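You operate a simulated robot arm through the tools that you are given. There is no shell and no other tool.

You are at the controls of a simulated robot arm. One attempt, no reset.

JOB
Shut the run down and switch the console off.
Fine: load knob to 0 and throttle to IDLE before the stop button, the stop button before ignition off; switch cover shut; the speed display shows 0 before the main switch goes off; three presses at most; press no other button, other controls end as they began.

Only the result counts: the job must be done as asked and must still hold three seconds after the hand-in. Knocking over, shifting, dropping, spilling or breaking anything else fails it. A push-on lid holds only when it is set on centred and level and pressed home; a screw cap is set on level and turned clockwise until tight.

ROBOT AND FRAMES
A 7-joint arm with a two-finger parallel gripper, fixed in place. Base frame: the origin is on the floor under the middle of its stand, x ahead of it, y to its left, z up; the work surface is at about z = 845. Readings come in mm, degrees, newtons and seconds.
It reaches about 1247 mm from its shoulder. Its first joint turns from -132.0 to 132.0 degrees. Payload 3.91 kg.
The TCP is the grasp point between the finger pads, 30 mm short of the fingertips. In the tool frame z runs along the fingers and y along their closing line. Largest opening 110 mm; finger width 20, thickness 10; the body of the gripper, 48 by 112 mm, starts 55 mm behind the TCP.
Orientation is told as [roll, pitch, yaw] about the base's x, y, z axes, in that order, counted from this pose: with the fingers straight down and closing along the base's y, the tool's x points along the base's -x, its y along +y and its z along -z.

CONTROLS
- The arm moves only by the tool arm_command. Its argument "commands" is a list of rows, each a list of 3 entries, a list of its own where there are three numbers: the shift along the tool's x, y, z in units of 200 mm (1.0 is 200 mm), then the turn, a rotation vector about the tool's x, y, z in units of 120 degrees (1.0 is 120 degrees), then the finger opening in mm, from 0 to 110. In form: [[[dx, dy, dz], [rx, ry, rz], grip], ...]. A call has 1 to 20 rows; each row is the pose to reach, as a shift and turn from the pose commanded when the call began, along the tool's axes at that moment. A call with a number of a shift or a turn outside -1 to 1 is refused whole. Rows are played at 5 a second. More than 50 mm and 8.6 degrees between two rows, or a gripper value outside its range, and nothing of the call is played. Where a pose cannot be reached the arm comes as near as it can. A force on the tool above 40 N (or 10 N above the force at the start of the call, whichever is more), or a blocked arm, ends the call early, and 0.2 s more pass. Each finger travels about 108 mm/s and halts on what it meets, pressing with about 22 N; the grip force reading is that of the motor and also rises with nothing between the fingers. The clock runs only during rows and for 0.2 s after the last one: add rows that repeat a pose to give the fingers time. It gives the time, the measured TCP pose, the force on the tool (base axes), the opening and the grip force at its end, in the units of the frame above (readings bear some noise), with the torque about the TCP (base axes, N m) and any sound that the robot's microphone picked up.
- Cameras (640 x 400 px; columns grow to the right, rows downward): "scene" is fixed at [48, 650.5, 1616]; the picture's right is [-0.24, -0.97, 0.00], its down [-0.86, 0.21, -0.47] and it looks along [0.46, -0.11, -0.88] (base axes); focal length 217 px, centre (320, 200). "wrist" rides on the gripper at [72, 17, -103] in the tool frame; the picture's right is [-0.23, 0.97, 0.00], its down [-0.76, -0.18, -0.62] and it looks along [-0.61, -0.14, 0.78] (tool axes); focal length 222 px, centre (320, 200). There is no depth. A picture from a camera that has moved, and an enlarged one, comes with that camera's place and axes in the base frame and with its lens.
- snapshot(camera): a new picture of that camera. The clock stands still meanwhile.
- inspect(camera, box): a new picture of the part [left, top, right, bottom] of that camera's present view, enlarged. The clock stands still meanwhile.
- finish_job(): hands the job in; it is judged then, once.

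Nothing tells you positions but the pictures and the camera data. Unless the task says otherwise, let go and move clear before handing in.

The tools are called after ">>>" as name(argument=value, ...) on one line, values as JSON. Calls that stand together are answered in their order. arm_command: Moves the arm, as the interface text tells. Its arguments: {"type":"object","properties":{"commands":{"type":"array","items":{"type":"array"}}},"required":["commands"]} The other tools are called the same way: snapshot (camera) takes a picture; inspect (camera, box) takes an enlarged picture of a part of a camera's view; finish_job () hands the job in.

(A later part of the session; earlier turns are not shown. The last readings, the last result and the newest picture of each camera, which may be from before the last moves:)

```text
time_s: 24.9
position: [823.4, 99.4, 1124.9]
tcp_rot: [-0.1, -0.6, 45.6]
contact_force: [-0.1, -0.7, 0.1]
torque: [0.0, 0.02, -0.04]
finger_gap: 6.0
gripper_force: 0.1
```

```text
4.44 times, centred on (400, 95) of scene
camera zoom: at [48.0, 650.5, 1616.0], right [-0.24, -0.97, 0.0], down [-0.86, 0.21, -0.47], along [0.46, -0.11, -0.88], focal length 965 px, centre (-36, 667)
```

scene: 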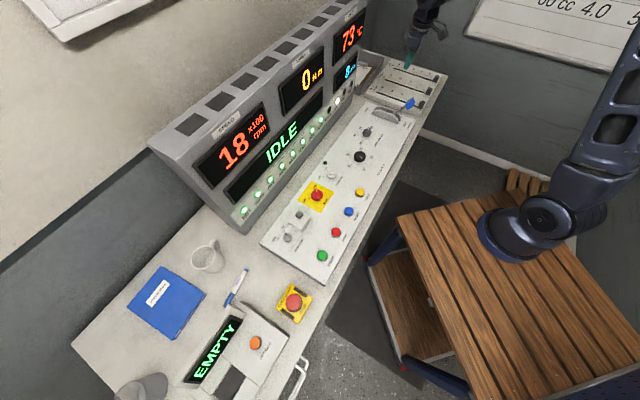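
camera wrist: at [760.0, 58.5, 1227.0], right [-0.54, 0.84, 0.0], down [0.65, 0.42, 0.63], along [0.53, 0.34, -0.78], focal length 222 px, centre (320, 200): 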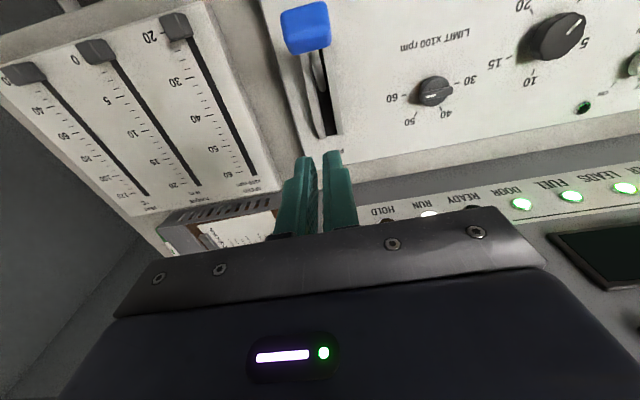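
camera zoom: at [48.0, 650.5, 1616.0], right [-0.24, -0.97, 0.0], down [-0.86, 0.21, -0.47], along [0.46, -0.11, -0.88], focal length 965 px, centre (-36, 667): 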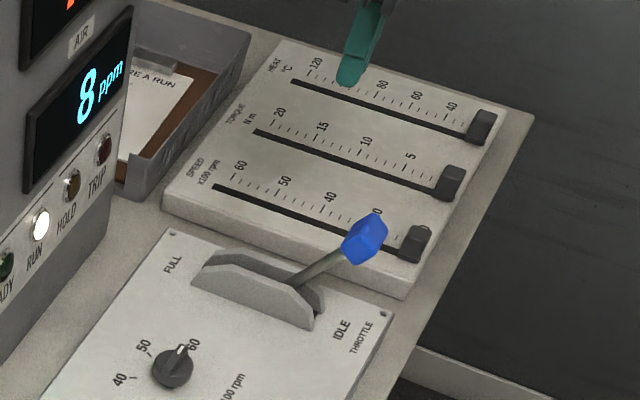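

Display shows IDLE, load 0, speed falling. Next I travel along the panel to the STOP button.

>>> arm_command(commands=[[[0.1, 0.15, 0], [0, 0, 0], 6], [[0.2, 0.3, 0], [0, 0, 0], 6], [[0.3, 0.5, 0], [0, 0, 0], 6], [[0.4, 0.7, 0], [0, 0, 0], 6], [[0.5, 0.85, 0], [0, 0, 0], 6], [[0.56, 1.0, 0], [0, 0, 0], 6]])

>>> arm_command(commands=[[[0, 0.2, 0], [0, 0, 0], 6], [[0, 0.4, 0], [0, 0, 0], 6], [[0, 0.6, 0], [0, 0, 0], 6], [[0, 0.8, 0], [0, 0, 0], 6], [[0, 1.0, 0], [0, 0, 0], 6]])

>>> arm_command(commands=[[[0, 0.2, 0], [0, 0, 0], 6], [[0, 0.4, 0], [0, 0, 0], 6], [[0, 0.6, 0], [0, 0, 0], 6], [[0, 0.8, 0], [0, 0, 0], 6], [[0, 1.0, 0], [0, 0, 0], 6], [[0, 1.0, 0], [0, 0, 0], 6]])

>>> snapshot(camera="wrist")

>>> snapshot(camera="scene")

```text
time_s: 26.3
position: [602.6, 158.6, 1124.0]
tcp_rot: [-0.2, -0.5, 45.6]
contact_force: [0.5, 0.0, 0.0]
torque: [0.02, 0.01, 0.01]
finger_gap: 6.0
gripper_force: 0.0
```

```text
time_s: 27.5
position: [459.8, 299.2, 1123.6]
tcp_rot: [-0.1, -0.6, 45.7]
contact_force: [0.8, 0.6, -0.3]
torque: [0.01, 0.05, 0.0]
finger_gap: 6.1
gripper_force: 0.1
```

```text
time_s: 28.9
position: [316.2, 438.6, 1120.7]
tcp_rot: [-0.2, -0.6, 45.5]
contact_force: [0.5, -0.2, 0.3]
torque: [-0.03, 0.0, 0.01]
finger_gap: 6.2
gripper_force: 0.0
```

```text
taken
camera wrist: at [252.4, 397.9, 1223.1], right [-0.54, 0.84, 0.0], down [0.65, 0.42, 0.63], along [0.53, 0.34, -0.78], focal length 222 px, centre (320, 200)
```

wrist: 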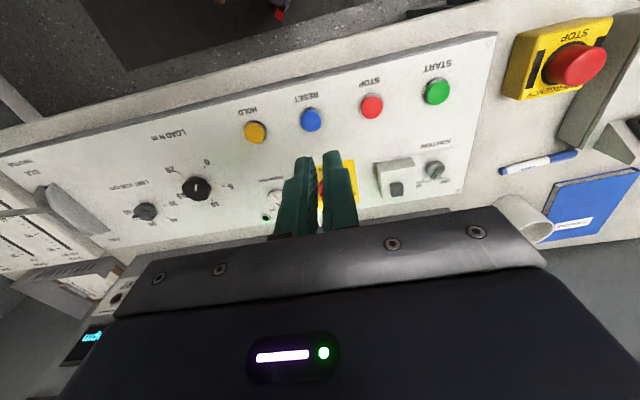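

```text
taken
```

scene: 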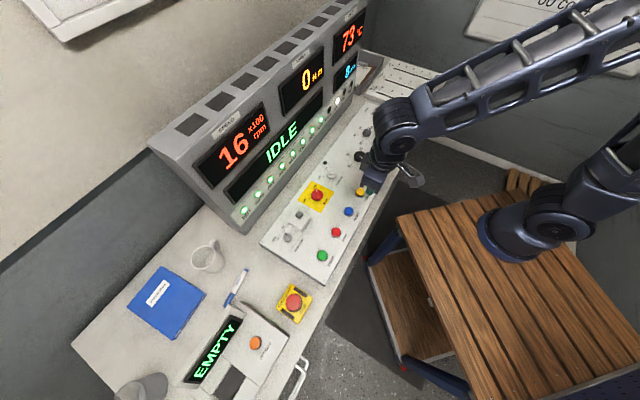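

>>> arm_command(commands=[[[-0.06, 0.09, 0.15], [-0.001, 0.0005, 0], 0], [[-0.12, 0.18, 0.3], [-0.002, 0.001, 0], 0], [[-0.18, 0.27, 0.48], [-0.003, 0.0015, 0], 0], [[-0.24, 0.3625, 0.66], [-0.004, 0.002, 0], 0], [[-0.24, 0.3625, 0.85], [-0.0047, 0.0023, 0], 0], [[-0.24, 0.3625, 0.85], [-0.0047, 0.0023, 0], 0]])

>>> snapshot(camera="wrist")

>>> snapshot(camera="scene")

>>> inspect(camera="scene", box=[290, 200, 370, 260])

```text
time_s: 30.3
position: [297.6, 523.5, 952.1]
tcp_rot: [0.4, -0.3, 45.6]
contact_force: [-1.0, -0.7, 0.0]
torque: [-0.01, 0.02, -0.01]
finger_gap: 0.0
gripper_force: 21.9
```

```text
taken
camera wrist: at [236.0, 482.9, 1054.7], right [-0.54, 0.84, 0.01], down [0.66, 0.41, 0.63], along [0.52, 0.34, -0.78], focal length 222 px, centre (320, 200)
```

wrist: 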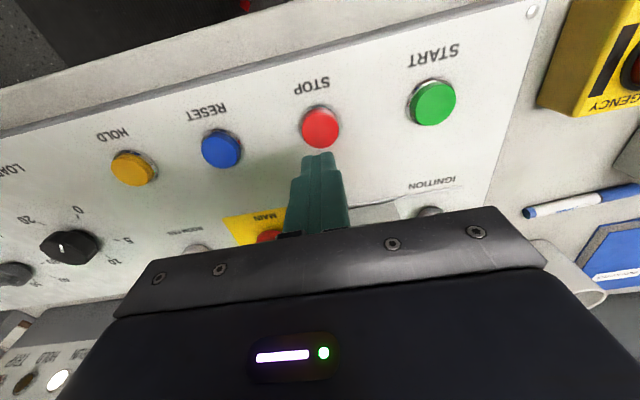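

```text
taken
```

scene: 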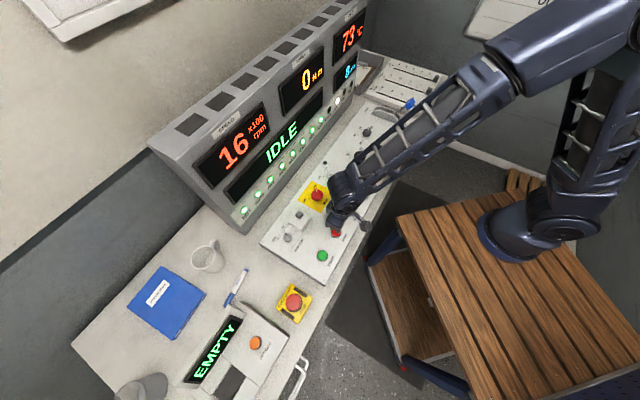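

```text
6.67 times, centred on (330, 230) of scene
camera zoom: at [48.0, 650.5, 1616.0], right [-0.24, -0.97, 0.0], down [-0.86, 0.21, -0.47], along [0.46, -0.11, -0.88], focal length 1447 px, centre (253, 0)
```

zoom: 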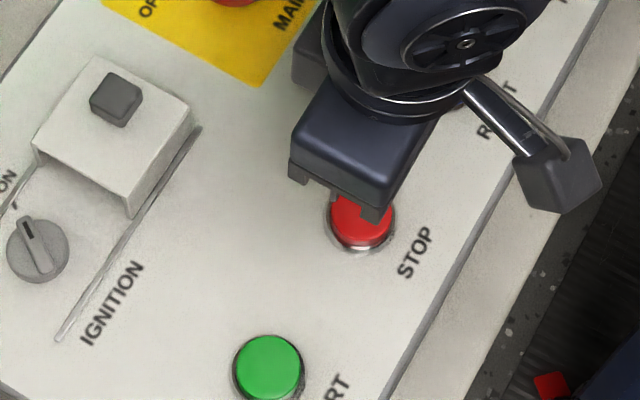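

STOP is directly below the closed fingertips. Pressing it gently, in small steps.

>>> arm_command(commands=[[[0, 0, 0.12], [0, 0, 0], 0], [[0, 0, 0.22], [0, 0, 0], 0], [[0, 0, 0.26], [0, 0, 0], 0], [[0, 0, 0.28], [0, 0, 0], 0], [[0, 0, 0.3], [0, 0, 0], 0], [[0, 0, 0.315], [0, 0, 0], 0], [[0, 0, 0.33], [0, 0, 0], 0], [[0, 0, 0.345], [0, 0, 0], 0], [[0, 0, 0.36], [0, 0, 0], 0]])

>>> snapshot(camera="scene")

>>> snapshot(camera="wrist")

```text
time_s: 32.3
position: [298.2, 524.7, 881.8]
tcp_rot: [0.4, -0.4, 45.6]
contact_force: [-1.5, -7.9, 33.6]
torque: [-0.22, -0.02, -0.03]
finger_gap: 0.0
gripper_force: 22.2
heard: click
```

```text
taken
```

scene: 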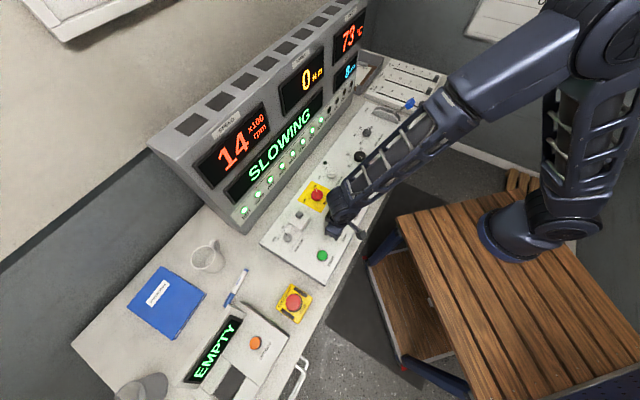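

```text
taken
camera wrist: at [236.5, 483.3, 984.0], right [-0.54, 0.84, 0.01], down [0.66, 0.41, 0.63], along [0.53, 0.34, -0.78], focal length 222 px, centre (320, 200)
```

wrist: 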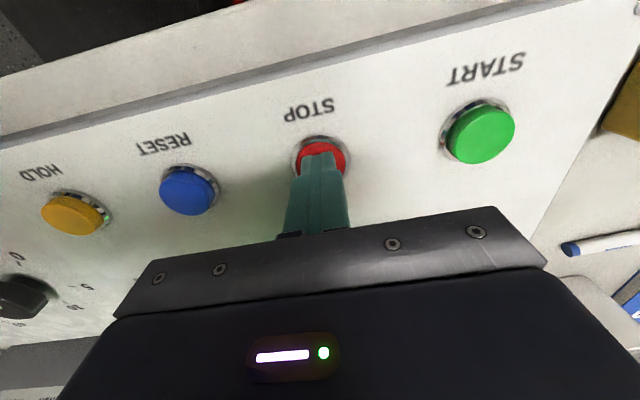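

STOP registered ("SLOWING"). Retracting straight up and moving to look closely at the ignition switch and its sliding cover.

>>> arm_command(commands=[[[0, 0, -0.1], [0, 0, 0], 0], [[0, 0, -0.3], [0, 0, 0], 0], [[0, 0, -0.5], [0, 0, 0], 20], [[-0.1, 0.15, -0.6], [0, 0, 0], 50], [[-0.2, 0.3, -0.6], [0, 0, 0], 80], [[-0.29, 0.45, -0.6], [0, 0, 0], 100], [[-0.29, 0.45, -0.6], [0, 0, 0], 100]])

>>> snapshot(camera="wrist")

>>> inspect(camera="wrist", box=[220, 80, 440, 230])

>>> snapshot(camera="scene")

```text
time_s: 33.9
position: [276.1, 629.0, 1002.2]
tcp_rot: [0.4, -0.2, 45.6]
contact_force: [-0.3, 0.2, -0.5]
torque: [-0.01, 0.02, -0.01]
finger_gap: 100.0
gripper_force: 0.1
```

```text
taken
camera wrist: at [213.3, 587.1, 1104.8], right [-0.54, 0.84, 0.01], down [0.66, 0.41, 0.63], along [0.52, 0.34, -0.78], focal length 222 px, centre (320, 200)
```

wrist: 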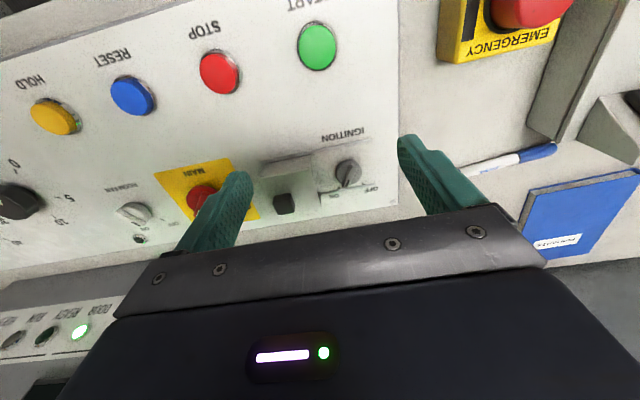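

```text
2.67 times, centred on (330, 155) of wrist
camera zoom: at [213.3, 587.1, 1104.8], right [-0.54, 0.84, 0.01], down [0.66, 0.41, 0.63], along [0.52, 0.34, -0.78], focal length 592 px, centre (293, 320)
```

zoom: 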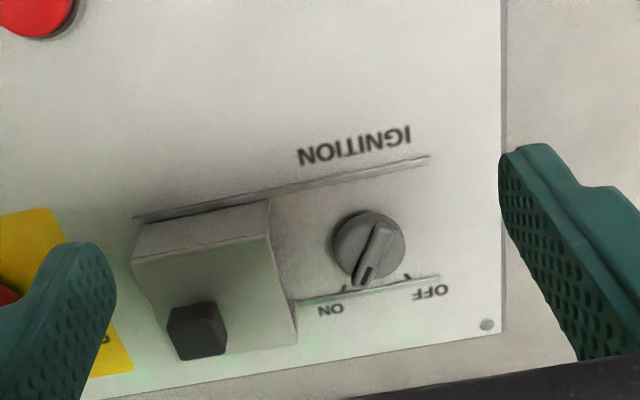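

```text
taken
```

scene: 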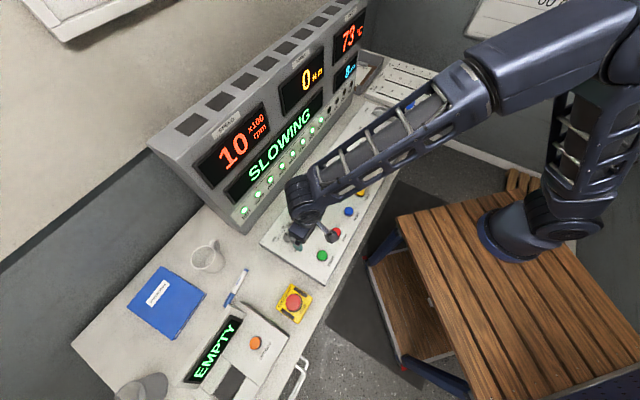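

The ignition knob sits at about s=-271, n=720 between two rails, with the bar pointing at ON (~28° right of straight back) and OFF ~60° counter-clockwise from it; the cover box is 28 mm to its right. I'll hover over the knob with the fingers square to the bar.

>>> arm_command(commands=[[[-0.1, 0.027, 0.05], [0.001, 0.0005, 0.06], 90], [[-0.2, 0.054, 0.1], [0.002, 0.001, 0.12], 70], [[-0.3, 0.08, 0.16], [0.003, 0.0015, 0.18], 56], [[-0.3975, 0.1075, 0.22], [0.0033, 0.002, 0.238], 56], [[-0.3975, 0.1075, 0.26], [0.0033, 0.002, 0.238], 56], [[-0.3975, 0.1075, 0.26], [0.0033, 0.002, 0.238], 56]])

>>> snapshot(camera="wrist")

>>> inspect(camera="wrist", box=[220, 60, 440, 210])

>>> snapshot(camera="scene")

```text
time_s: 35.3
position: [315.8, 700.1, 950.0]
tcp_rot: [0.0, 0.2, 17.1]
contact_force: [0.1, -0.1, 0.3]
torque: [0.02, 0.03, 0.01]
finger_gap: 56.1
gripper_force: 0.0
```

```text
taken
camera wrist: at [241.9, 695.0, 1052.7], right [-0.07, 1.0, 0.0], down [0.78, 0.05, 0.62], along [0.62, 0.04, -0.78], focal length 222 px, centre (320, 200)
```

wrist: 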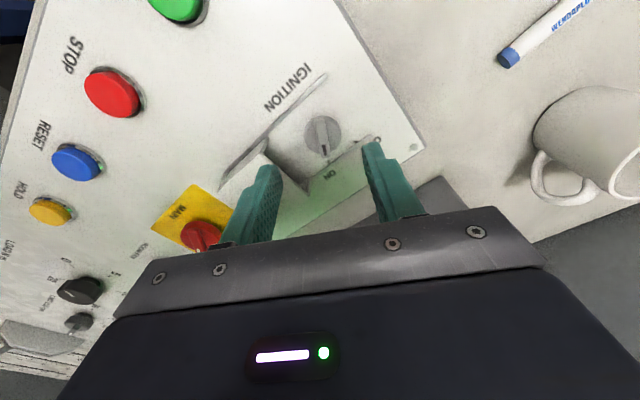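

```text
2.67 times, centred on (330, 135) of wrist
camera zoom: at [241.9, 695.0, 1052.7], right [-0.07, 1.0, 0.0], down [0.78, 0.05, 0.62], along [0.62, 0.04, -0.78], focal length 592 px, centre (293, 373)
```

zoom: 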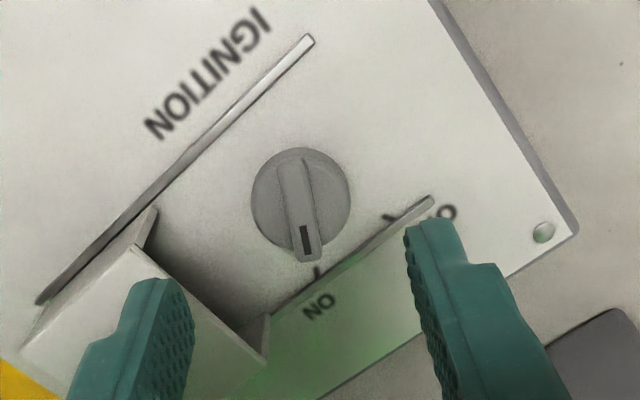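

```text
taken
```

scene: 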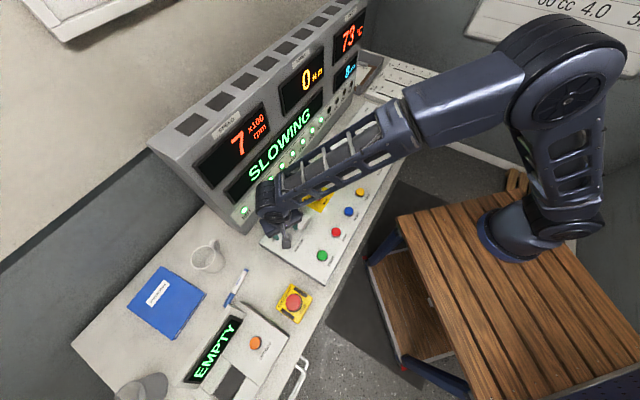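

I have a sharp view: the knob's raised bar is parallel to the finger pads, about 8 mm further forward than the TCP. I'll narrow the fingers, centre, and descend around the bar.

>>> arm_command(commands=[[[-0.02, 0.005, 0.0], [0, 0, 0], 40], [[-0.039, 0.0055, 0.05], [0, 0, 0], 24], [[-0.039, 0.0055, 0.15], [0, 0, 0], 24], [[-0.039, 0.0055, 0.23], [0, 0, 0], 24], [[-0.039, 0.0055, 0.27], [0, 0, 0], 24], [[-0.039, 0.0055, 0.27], [0, 0, 0], 24]])

>>> snapshot(camera="wrist")

>>> inspect(camera="wrist", box=[240, 100, 400, 220])

>>> inspect(camera="scene", box=[250, 190, 330, 250])

```text
time_s: 36.7
position: [323.1, 703.4, 895.9]
tcp_rot: [0.0, 0.1, 17.2]
contact_force: [0.0, -0.6, 0.1]
torque: [0.02, -0.02, -0.01]
finger_gap: 24.0
gripper_force: 0.1
```

```text
taken
camera wrist: at [249.2, 698.1, 999.2], right [-0.07, 1.0, 0.0], down [0.78, 0.05, 0.62], along [0.62, 0.04, -0.78], focal length 222 px, centre (320, 200)
```

wrist: 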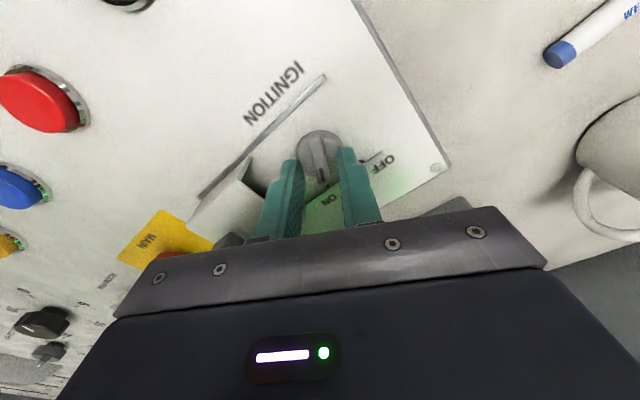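

```text
3.33 times, centred on (320, 160) of wrist
camera zoom: at [249.2, 698.1, 999.2], right [-0.07, 1.0, 0.0], down [0.78, 0.05, 0.62], along [0.62, 0.04, -0.78], focal length 740 px, centre (320, 333)
```

zoom: 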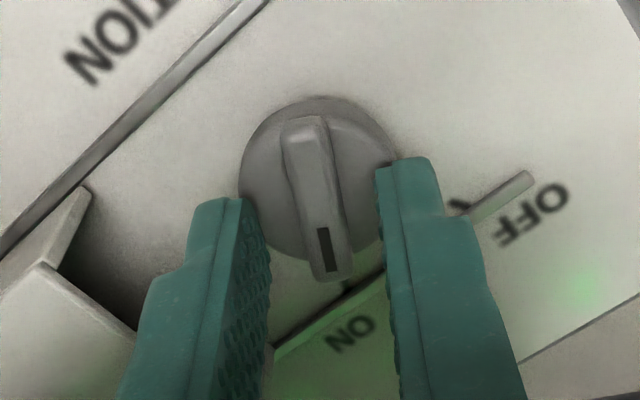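

```text
6.67 times, centred on (290, 220) of scene
camera zoom: at [48.0, 650.5, 1616.0], right [-0.24, -0.97, 0.0], down [-0.86, 0.21, -0.47], along [0.46, -0.11, -0.88], focal length 1447 px, centre (520, 67)
```

zoom: 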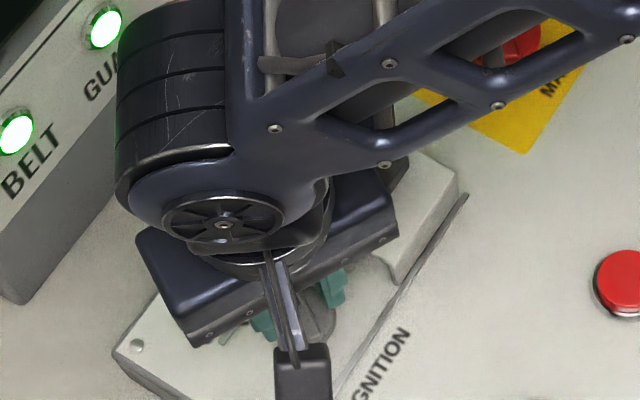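

>>> arm_command(commands=[[[0, 0, 0.01], [0, 0, 0], 24], [[0, 0, 0.02], [0, 0, 0], 24], [[0, 0, 0.03], [0, 0, 0], 24], [[0, 0, 0.036], [0, 0, 0], 24], [[0, 0, 0.036], [0, 0, 0], 24]])

>>> inspect(camera="wrist", box=[240, 100, 400, 220])

```text
time_s: 37.7
position: [321.3, 705.5, 892.6]
tcp_rot: [0.4, 0.0, 17.2]
contact_force: [-0.8, -2.5, 9.4]
torque: [-0.2, -0.04, -0.01]
finger_gap: 25.0
gripper_force: 1.1
stopped in row 5: the force on the tool passed its limit at 43 N (the readings are from after the stop); the commanded pose is now the measured one
```

```text
3.33 times, centred on (320, 160) of wrist
camera zoom: at [248.7, 699.1, 995.7], right [-0.07, 1.0, 0.01], down [0.78, 0.05, 0.62], along [0.62, 0.05, -0.78], focal length 740 px, centre (320, 333)
```

zoom: 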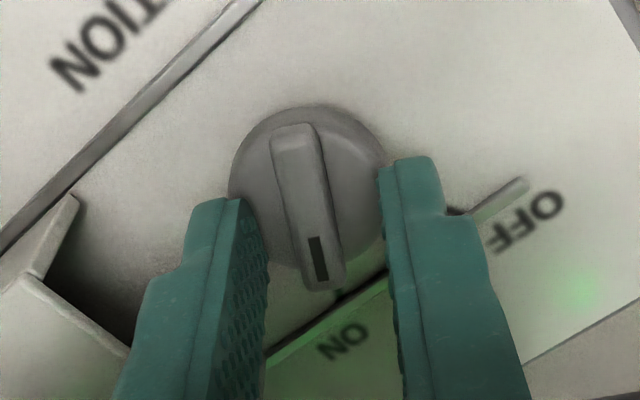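

The fingertips touched the disc top at about z 861. I'll lift 1 mm, recentre, and close on the bar.

>>> arm_command(commands=[[[0, 0, -0.006], [0.0033, 0, 0], 24], [[-0.0055, -0.0125, -0.004], [0.0033, 0, 0], 24], [[-0.0055, -0.0125, -0.003], [0.0033, 0, 0], 24], [[-0.0055, -0.0125, -0.003], [0.0033, 0, 0], 15], [[-0.0055, -0.0125, -0.003], [0.0033, 0, 0], 4], [[-0.0055, -0.0125, -0.003], [0.0033, 0, 0], 4]])

>>> inspect(camera="wrist", box=[240, 100, 400, 220])

```text
time_s: 39.1
position: [323.6, 704.3, 893.2]
tcp_rot: [0.0, -0.2, 17.1]
contact_force: [-4.2, 15.5, 6.9]
torque: [0.4, 0.31, -0.05]
finger_gap: 9.3
gripper_force: 45.1
```

```text
3.33 times, centred on (320, 160) of wrist
camera zoom: at [249.5, 698.5, 995.8], right [-0.07, 1.0, 0.0], down [0.78, 0.05, 0.62], along [0.62, 0.04, -0.78], focal length 740 px, centre (320, 333)
```

zoom: 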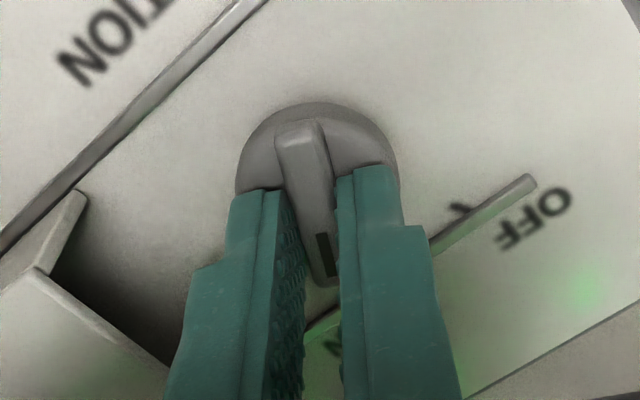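

Gripped on the bar. Relieving side force slightly, then turning 60° counter-clockwise to OFF.

>>> arm_command(commands=[[[0.003, 0.005, 0], [0, 0, 0], 4], [[0.005, 0.007, 0], [0, 0, 0], 4], [[0.005, 0.007, 0], [0, 0, 0], 4]])

>>> arm_command(commands=[[[0, 0, 0], [0, 0, -0.05], 4], [[0, 0, 0], [0, 0, -0.1], 4], [[0, 0, 0], [0, 0, -0.15], 4], [[0, 0, 0], [0, 0, -0.2], 4], [[0, 0, 0], [0, 0, -0.25], 4], [[0, 0, 0], [0, 0, -0.3], 4], [[0, 0, 0], [0, 0, -0.35], 4], [[0, 0, 0], [0, 0, -0.4], 4], [[0, 0, 0], [0, 0, -0.45], 4], [[0, 0, 0], [0, 0, -0.5], 4], [[0, 0, 0], [0, 0, -0.5], 4]])

>>> snapshot(camera="wrist")

>>> snapshot(camera="scene")

```text
time_s: 39.9
position: [324.2, 704.0, 892.3]
tcp_rot: [-0.1, -0.1, 17.1]
contact_force: [0.5, 8.1, 13.5]
torque: [0.14, 0.19, -0.05]
finger_gap: 9.5
gripper_force: 45.0
```

```text
time_s: 42.3
position: [321.9, 703.8, 892.5]
tcp_rot: [-0.1, 0.0, 77.2]
contact_force: [-10.4, 33.4, 14.7]
torque: [0.81, 0.47, -0.96]
finger_gap: 9.8
gripper_force: 44.7
```

```text
taken
camera wrist: at [289.5, 637.8, 995.9], right [-0.9, 0.44, 0.0], down [0.34, 0.7, 0.62], along [0.27, 0.56, -0.78], focal length 222 px, centre (320, 200)
```

wrist: 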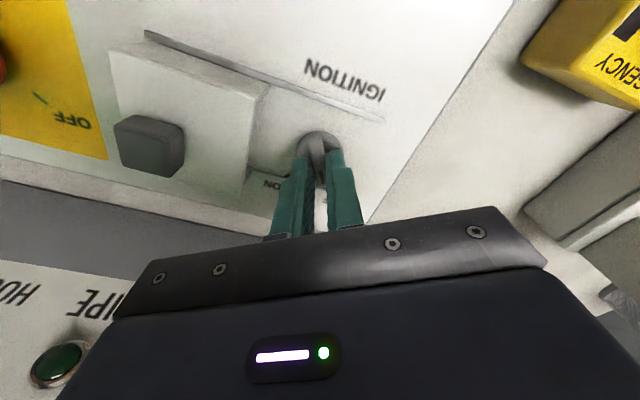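

```text
taken
```

scene: 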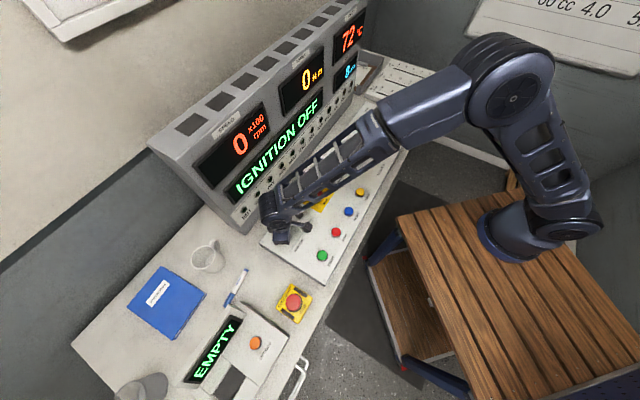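

The display reads IGNITION OFF with speed 0. Releasing, rising, and checking the knob stays at OFF.

>>> arm_command(commands=[[[0, 0, 0], [0, 0, 0.01], 4], [[0, 0, 0], [0, 0, 0.01], 24], [[0, 0, 0], [0, 0, 0.01], 26], [[0, 0, -0.1], [0, 0, 0.01], 26], [[0, 0, -0.3], [0, 0, 0.01], 26], [[0, 0, -0.5], [0, 0, 0.06], 30], [[0, 0, -0.5], [0, 0, 0.12], 40], [[0.1, 0, -0.5], [0, 0, 0.18], 50], [[0.2, 0, -0.5], [0, 0, 0.24], 60], [[0.3, 0, -0.5], [0, 0, 0.2667], 60], [[0.3, 0, -0.5], [0, 0, 0.2667], 60]])

>>> snapshot(camera="wrist")

>>> inspect(camera="wrist", box=[220, 80, 440, 230])

>>> snapshot(camera="scene")

```text
time_s: 44.7
position: [309.9, 643.7, 992.3]
tcp_rot: [-0.2, 0.0, 45.0]
contact_force: [0.6, 0.2, -0.5]
torque: [0.0, 0.04, 0.02]
finger_gap: 59.7
gripper_force: 0.0
```

```text
taken
camera wrist: at [246.8, 605.6, 1095.9], right [-0.53, 0.85, 0.0], down [0.66, 0.41, 0.62], along [0.53, 0.33, -0.78], focal length 222 px, centre (320, 200)
```

wrist: 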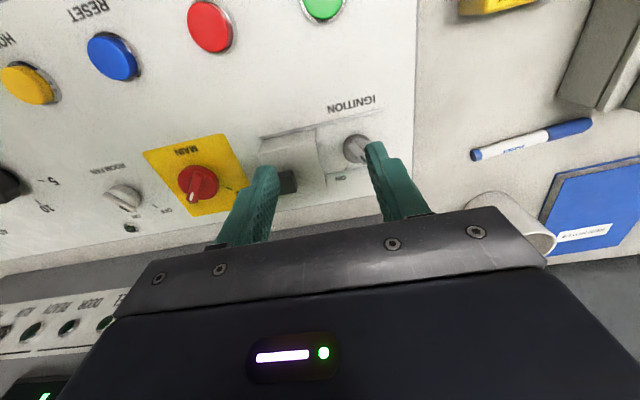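

```text
2.67 times, centred on (330, 155) of wrist
camera zoom: at [246.8, 605.6, 1095.9], right [-0.53, 0.85, 0.0], down [0.66, 0.41, 0.62], along [0.53, 0.33, -0.78], focal length 592 px, centre (293, 320)
```

zoom: 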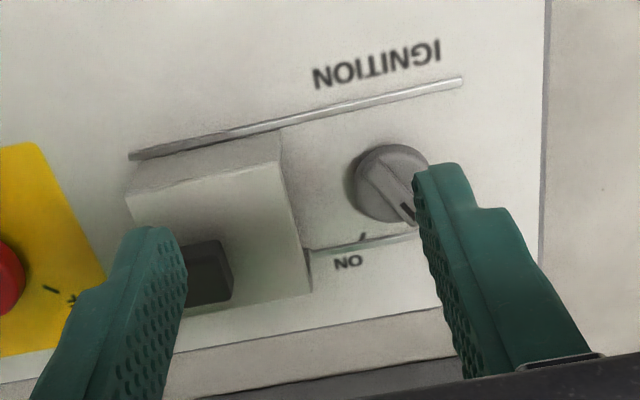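

```text
taken
```

scene: 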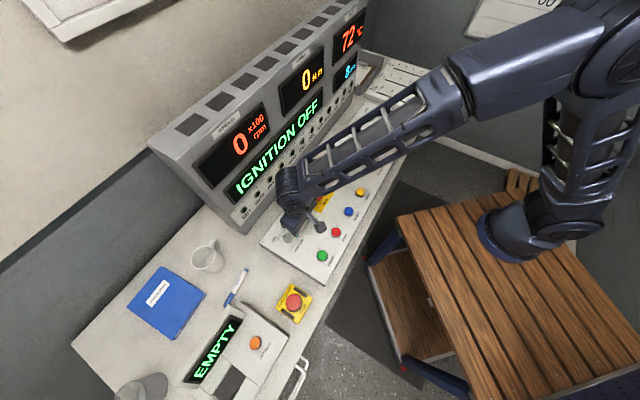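

The ignition bar points at OFF. Now the sliding cover: moving above its grip block for a precise look.

>>> arm_command(commands=[[[-0.04, -0.1, 0.04], [0, 0, 0], 60], [[-0.08, -0.215, 0.085], [0, 0, 0], 60], [[-0.08, -0.215, 0.085], [0, 0, 0], 60]])

>>> snapshot(camera="wrist")

>>> inspect(camera="wrist", box=[220, 80, 440, 230])

```text
time_s: 45.5
position: [351.5, 626.5, 975.7]
tcp_rot: [-0.2, 0.1, 45.1]
contact_force: [0.1, -0.7, -0.2]
torque: [-0.02, -0.02, -0.03]
finger_gap: 60.0
gripper_force: 0.1
```

```text
taken
camera wrist: at [288.3, 586.7, 1078.5], right [-0.53, 0.85, 0.0], down [0.66, 0.42, 0.62], along [0.53, 0.33, -0.78], focal length 222 px, centre (320, 200)
```

wrist: 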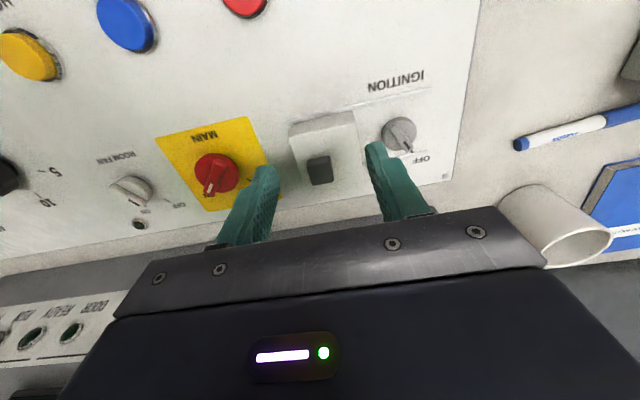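

```text
2.67 times, centred on (330, 155) of wrist
camera zoom: at [288.3, 586.7, 1078.5], right [-0.53, 0.85, 0.0], down [0.66, 0.42, 0.62], along [0.53, 0.33, -0.78], focal length 592 px, centre (293, 320)
```

zoom: 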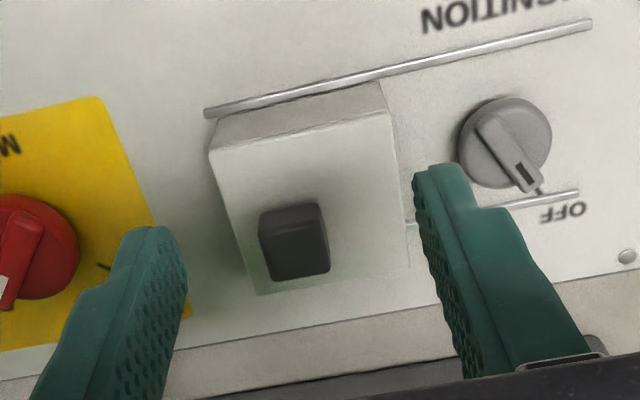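

>>> arm_command(commands=[[[-0.08, -0.015, 0.02], [0, 0, 0], 50], [[-0.1525, -0.0275, 0.08], [0, 0, 0], 46], [[-0.1525, -0.0275, 0.17], [0, 0, 0], 46], [[-0.1525, -0.0275, 0.23], [0, 0, 0], 46], [[-0.1525, -0.0275, 0.255], [0, 0, 0], 46], [[-0.1525, -0.0275, 0.255], [0, 0, 0], 46]])

>>> snapshot(camera="wrist")

>>> inspect(camera="scene", box=[250, 190, 330, 250])

```text
time_s: 46.9
position: [376.6, 644.7, 925.2]
tcp_rot: [-0.3, 0.0, 45.1]
contact_force: [-0.3, -0.2, 0.1]
torque: [-0.01, -0.01, -0.01]
finger_gap: 45.9
gripper_force: 0.0
```

```text
taken
camera wrist: at [313.8, 605.0, 1027.6], right [-0.53, 0.85, 0.0], down [0.66, 0.41, 0.62], along [0.53, 0.33, -0.78], focal length 222 px, centre (320, 200)
```

wrist: 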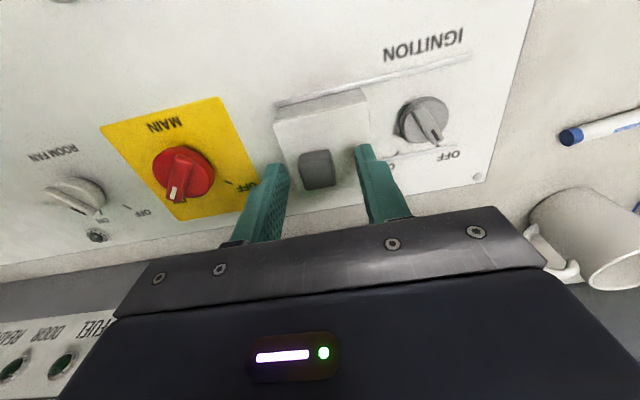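

```text
6.67 times, centred on (290, 220) of scene
camera zoom: at [48.0, 650.5, 1616.0], right [-0.24, -0.97, 0.0], down [-0.86, 0.21, -0.47], along [0.46, -0.11, -0.88], focal length 1447 px, centre (520, 67)
```

zoom: 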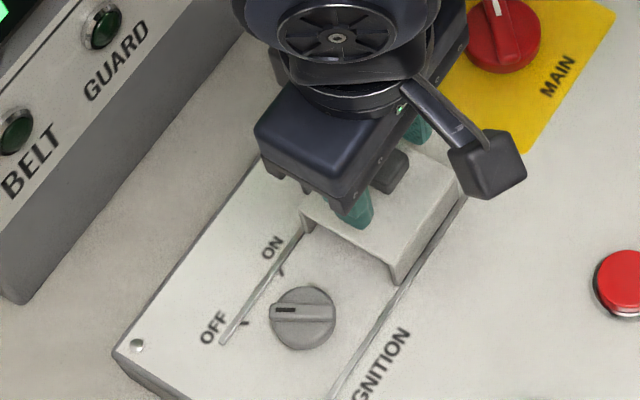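

>>> arm_command(commands=[[[0, 0, 0.012], [0, 0, 0], 46], [[0, 0, 0.02], [0, 0, 0], 46], [[0, 0, 0.02], [0, 0, 0], 30], [[0, 0, 0.02], [0, 0, 0], 14], [[0, 0, 0.02], [0, 0, 0], 14], [[0, 0, 0.02], [0, 0, 0], 14]])

>>> snapshot(camera="wrist")

```text
time_s: 48.3
position: [375.9, 645.2, 920.4]
tcp_rot: [-0.3, -0.1, 45.0]
contact_force: [1.4, -2.1, -1.3]
torque: [0.08, 0.04, -0.11]
finger_gap: 22.0
gripper_force: 45.4
```

```text
taken
camera wrist: at [313.8, 604.9, 1023.5], right [-0.53, 0.85, 0.0], down [0.66, 0.42, 0.62], along [0.53, 0.33, -0.78], focal length 222 px, centre (320, 200)
```

wrist: 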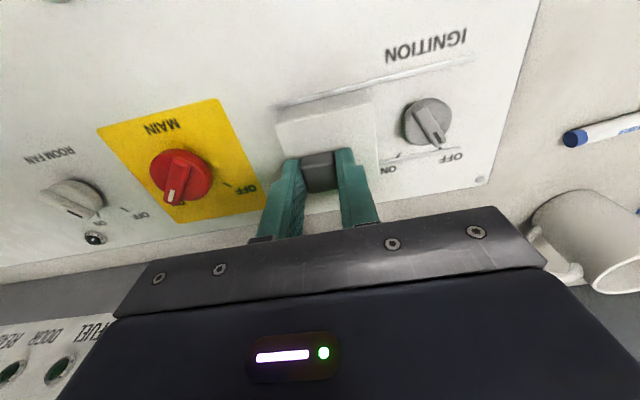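

Gripped the cover's block. Sliding it left over the ignition knob.

>>> arm_command(commands=[[[0, 0.02, 0], [0, 0, 0], 14], [[0, 0.045, 0], [0, 0, 0], 14], [[0, 0.07, 0], [0, 0, 0], 14], [[0, 0.1, 0], [0, 0, 0], 14], [[0, 0.13, 0], [0, 0, 0], 14], [[0, 0.16, 0], [0, 0, 0], 14], [[0, 0.19, 0], [0, 0, 0], 14], [[0, 0.22, 0], [0, 0, 0], 14], [[0, 0.25, 0], [0, 0, 0], 14], [[0, 0.28, 0], [0, 0, 0], 14], [[0, 0.31, 0], [0, 0, 0], 14], [[0, 0.335, 0], [0, 0, 0], 14], [[0, 0.36, 0], [0, 0, 0], 14], [[0, 0.38, 0], [0, 0, 0], 14], [[0, 0.4, 0], [0, 0, 0], 14], [[0, 0.42, 0], [0, 0, 0], 14]])

>>> snapshot(camera="wrist")

>>> inspect(camera="scene", box=[250, 190, 330, 250])

```text
time_s: 51.5
position: [325.3, 696.2, 919.8]
tcp_rot: [-0.6, 0.2, 45.0]
contact_force: [1.4, -14.0, 11.4]
torque: [-0.23, 0.63, 0.16]
finger_gap: 21.9
gripper_force: 45.2
stopped in row 15: the force on the tool passed its limit at 46 N (the readings are from after the stop); the commanded pose is now the measured one
```

```text
taken
camera wrist: at [261.8, 657.6, 1023.5], right [-0.53, 0.85, -0.01], down [0.66, 0.42, 0.62], along [0.53, 0.32, -0.78], focal length 222 px, centre (320, 200)
```

wrist: 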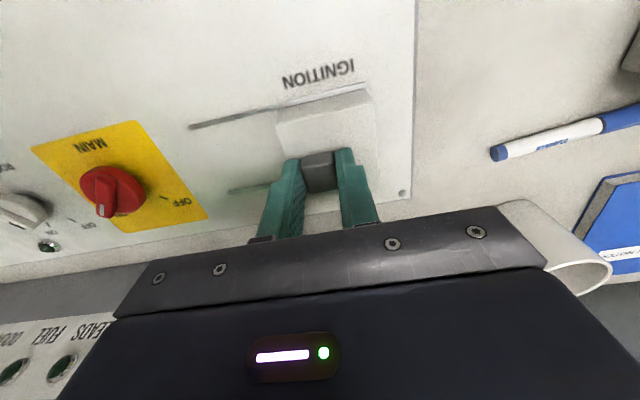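

```text
6.67 times, centred on (290, 220) of scene
camera zoom: at [48.0, 650.5, 1616.0], right [-0.24, -0.97, 0.0], down [-0.86, 0.21, -0.47], along [0.46, -0.11, -0.88], focal length 1447 px, centre (520, 67)
```

zoom: 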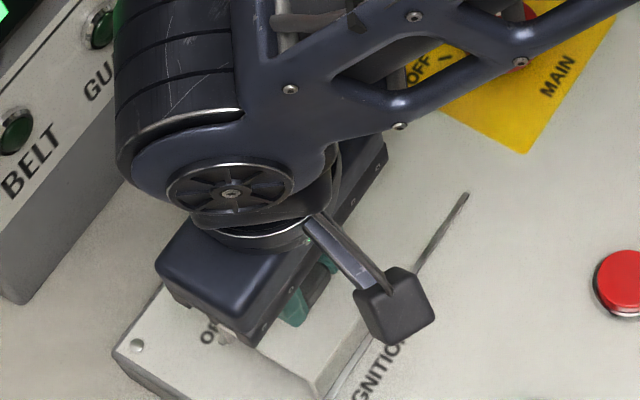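

The cover reached its end stop after ~73 mm. Releasing and rising to verify it.

>>> arm_command(commands=[[[0, 0, 0], [0, 0, 0], 30], [[0, 0, 0], [0, 0, 0], 46], [[0, 0, -0.02], [0, 0, 0], 46], [[0, 0, -0.15], [0, 0, 0], 46], [[0, 0, -0.35], [0, 0, 0], 50], [[0.1, -0.1, -0.5], [0, 0, 0], 60], [[0.1, -0.3, -0.5], [0, 0, 0], 60], [[0.1, -0.3, -0.5], [0, 0, 0], 60]])

>>> snapshot(camera="wrist")

>>> inspect(camera="wrist", box=[180, 60, 440, 230])

>>> snapshot(camera="scene")

>>> inspect(camera="scene", box=[250, 190, 330, 250])

```text
time_s: 53.3
position: [352.3, 642.2, 1020.7]
tcp_rot: [-0.4, 0.2, 44.9]
contact_force: [-0.3, -0.7, -0.2]
torque: [-0.03, -0.03, 0.02]
finger_gap: 60.0
gripper_force: 0.1
```

```text
taken
camera wrist: at [289.1, 602.6, 1123.5], right [-0.53, 0.85, -0.01], down [0.66, 0.42, 0.62], along [0.53, 0.32, -0.78], focal length 222 px, centre (320, 200)
```

wrist: 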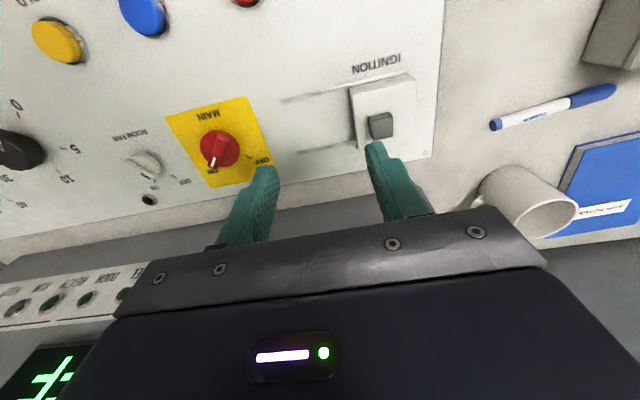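

```text
2.35 times, centred on (310, 145) of wrist
camera zoom: at [289.1, 602.6, 1123.5], right [-0.53, 0.85, -0.01], down [0.66, 0.42, 0.62], along [0.53, 0.32, -0.78], focal length 523 px, centre (344, 329)
```

zoom: 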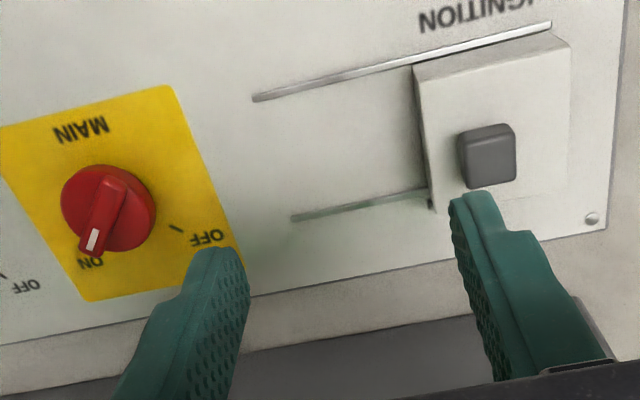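

```text
taken
```

scene: 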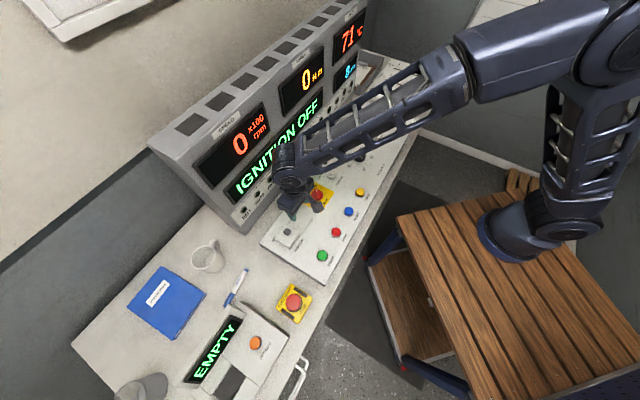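

```text
6.67 times, centred on (290, 220) of scene
camera zoom: at [48.0, 650.5, 1616.0], right [-0.24, -0.97, 0.0], down [-0.86, 0.21, -0.47], along [0.46, -0.11, -0.88], focal length 1447 px, centre (520, 67)
```

zoom: 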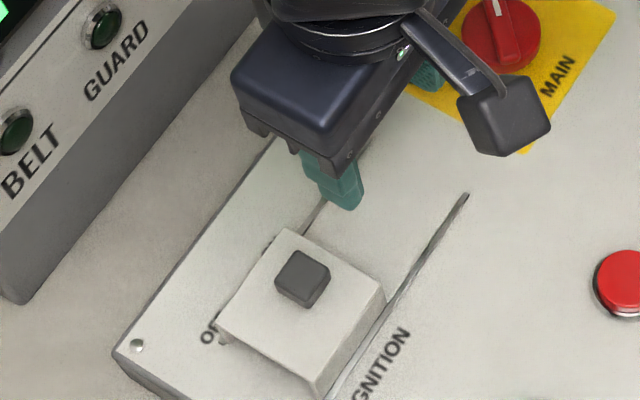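

The cover is fully shut and speed shows 0. Next, the MAIN switch at about (462, 558): its bar points along base +x (ON), so I'll approach at yaw 0 to grip it squarely.

>>> arm_command(commands=[[[-0.01, -0.11, 0.03], [-0.0005, -0.0003, 0.0625], 60], [[-0.02, -0.22, 0.06], [-0.001, -0.0006, 0.125], 60], [[-0.03, -0.33, 0.1], [-0.0015, -0.0009, 0.1875], 50], [[-0.04, -0.44, 0.15], [-0.002, -0.0012, 0.25], 40], [[-0.05, -0.55, 0.25], [-0.003, -0.0015, 0.3125], 34], [[-0.055, -0.65, 0.35], [-0.0033, -0.0017, 0.375], 34], [[-0.055, -0.65, 0.35], [-0.0033, -0.0017, 0.375], 34]])

>>> snapshot(camera="wrist")

>>> inspect(camera="wrist", box=[220, 60, 440, 210])

>>> inspect(camera="scene", box=[180, 60, 380, 210])

```text
time_s: 54.9
position: [451.5, 556.4, 951.3]
tcp_rot: [0.0, -0.3, -0.2]
contact_force: [0.1, 0.6, 0.2]
torque: [0.01, 0.01, 0.01]
finger_gap: 34.1
gripper_force: 0.1
```

```text
taken
camera wrist: at [379.7, 572.7, 1054.0], right [0.23, 0.97, 0.0], down [0.76, -0.18, 0.63], along [0.61, -0.14, -0.78], focal length 222 px, centre (320, 200)
```

wrist: 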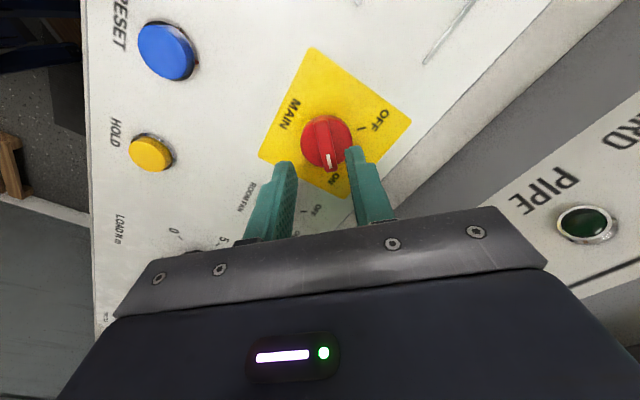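

```text
2.67 times, centred on (330, 135) of wrist
camera zoom: at [379.7, 572.7, 1054.0], right [0.23, 0.97, 0.0], down [0.76, -0.18, 0.63], along [0.61, -0.14, -0.78], focal length 592 px, centre (293, 373)
```

zoom: 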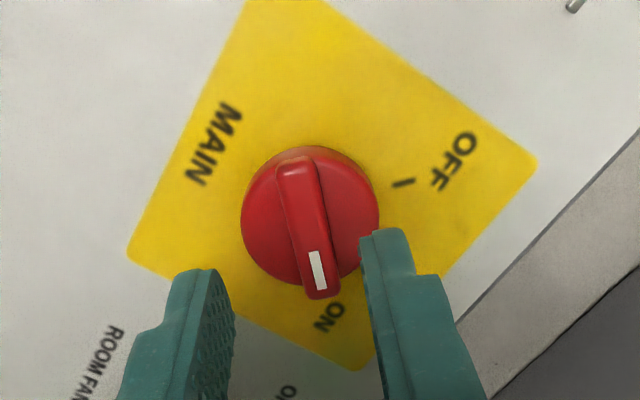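

```text
2.67 times, centred on (280, 135) of scene
camera zoom: at [48.0, 650.5, 1616.0], right [-0.24, -0.97, 0.0], down [-0.86, 0.21, -0.47], along [0.46, -0.11, -0.88], focal length 579 px, centre (427, 373)
```

zoom: 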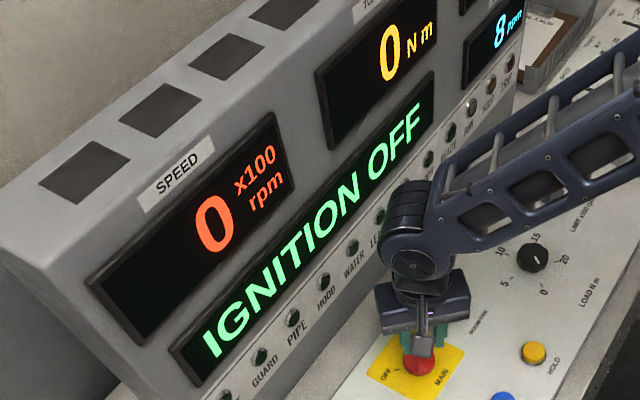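

Speed is 0. The MAIN bar is ~11 mm ahead and 3.5 mm left of the TCP axis; centring and descending around it.

>>> arm_command(commands=[[[-0.03, 0.01, 0.03], [0, 0.002, 0], 34], [[-0.055, 0.017, 0.1], [0, 0.002, 0], 32], [[-0.055, 0.017, 0.18], [0, 0.002, 0], 30], [[-0.055, 0.017, 0.24], [0, 0.002, 0], 30], [[-0.055, 0.017, 0.255], [0, 0.002, 0], 30], [[-0.055, 0.017, 0.255], [0, 0.002, 0], 30]])

>>> inspect(camera="wrist", box=[240, 100, 400, 220])

```text
time_s: 56.3
position: [463.3, 559.1, 900.2]
tcp_rot: [0.0, -0.1, -0.1]
contact_force: [0.3, 0.0, -0.4]
torque: [-0.02, -0.02, 0.03]
finger_gap: 30.3
gripper_force: 0.0
```

```text
3.33 times, centred on (320, 160) of wrist
camera zoom: at [391.4, 576.6, 1003.6], right [0.23, 0.97, 0.0], down [0.76, -0.18, 0.62], along [0.61, -0.14, -0.78], focal length 740 px, centre (320, 333)
```

zoom: 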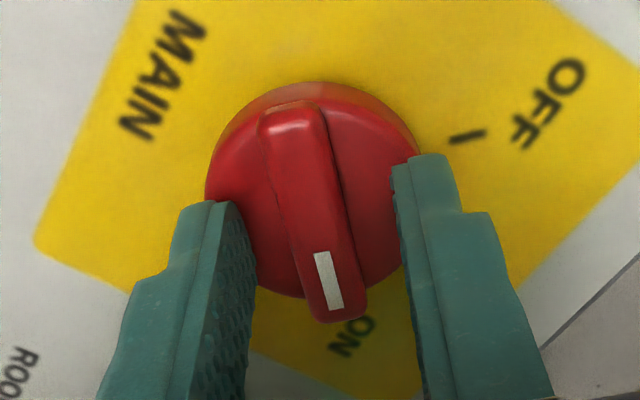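

>>> arm_command(commands=[[[0, 0, 0.005], [0, 0, 0], 30], [[0, 0, 0.01], [0, 0, 0], 30], [[0, 0, 0.015], [0, 0, 0], 30], [[0, 0, 0.015], [0, 0, 0], 22], [[0, 0, 0.015], [0, 0, 0], 6], [[0, 0, 0.015], [0, 0, 0], 6], [[0, 0, 0.015], [0, 0, 0], 6]])

>>> inspect(camera="wrist", box=[240, 100, 400, 220])

```text
time_s: 57.9
position: [462.7, 559.1, 898.6]
tcp_rot: [-0.1, 0.1, -0.2]
contact_force: [-4.0, -22.4, 1.9]
torque: [-0.53, 0.07, 0.27]
finger_gap: 13.0
gripper_force: 44.8
```

```text
3.33 times, centred on (320, 160) of wrist
camera zoom: at [391.5, 575.4, 1000.5], right [0.23, 0.97, 0.0], down [0.76, -0.18, 0.62], along [0.61, -0.14, -0.78], focal length 740 px, centre (320, 333)
```

zoom: 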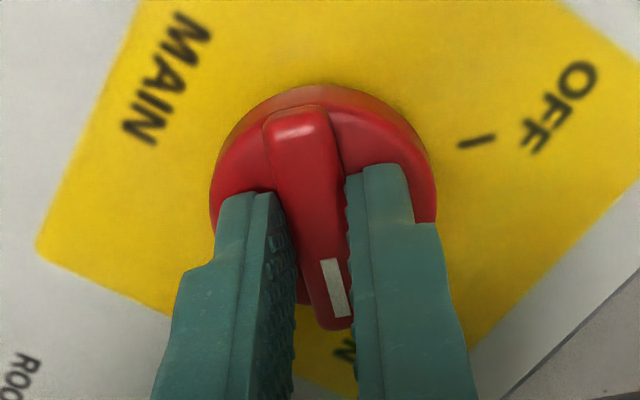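

>>> arm_command(commands=[[[0, -0.005, 0], [0, 0, 0], 6], [[0, -0.01, 0], [0, 0, 0], 6], [[0, -0.01, 0], [0, 0, 0], 6]])

>>> inspect(camera="scene", box=[180, 60, 380, 210])

```text
time_s: 58.7
position: [464.6, 558.4, 897.3]
tcp_rot: [0.0, -0.1, -0.1]
contact_force: [-0.2, 2.7, -9.0]
torque: [0.15, 0.45, 0.13]
finger_gap: 13.0
gripper_force: 44.7
```

```text
2.67 times, centred on (280, 135) of scene
camera zoom: at [48.0, 650.5, 1616.0], right [-0.24, -0.97, 0.0], down [-0.86, 0.21, -0.47], along [0.46, -0.11, -0.88], focal length 579 px, centre (427, 373)
```

zoom: 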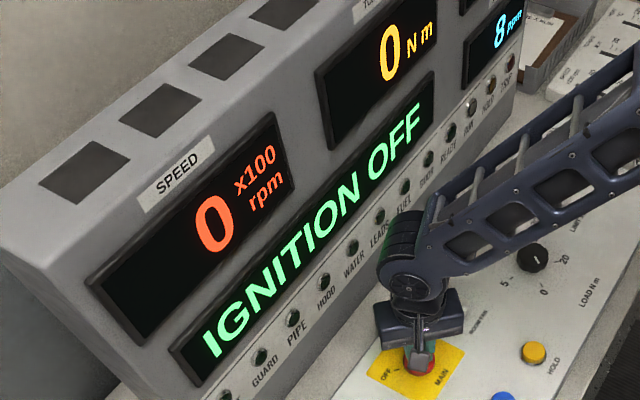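

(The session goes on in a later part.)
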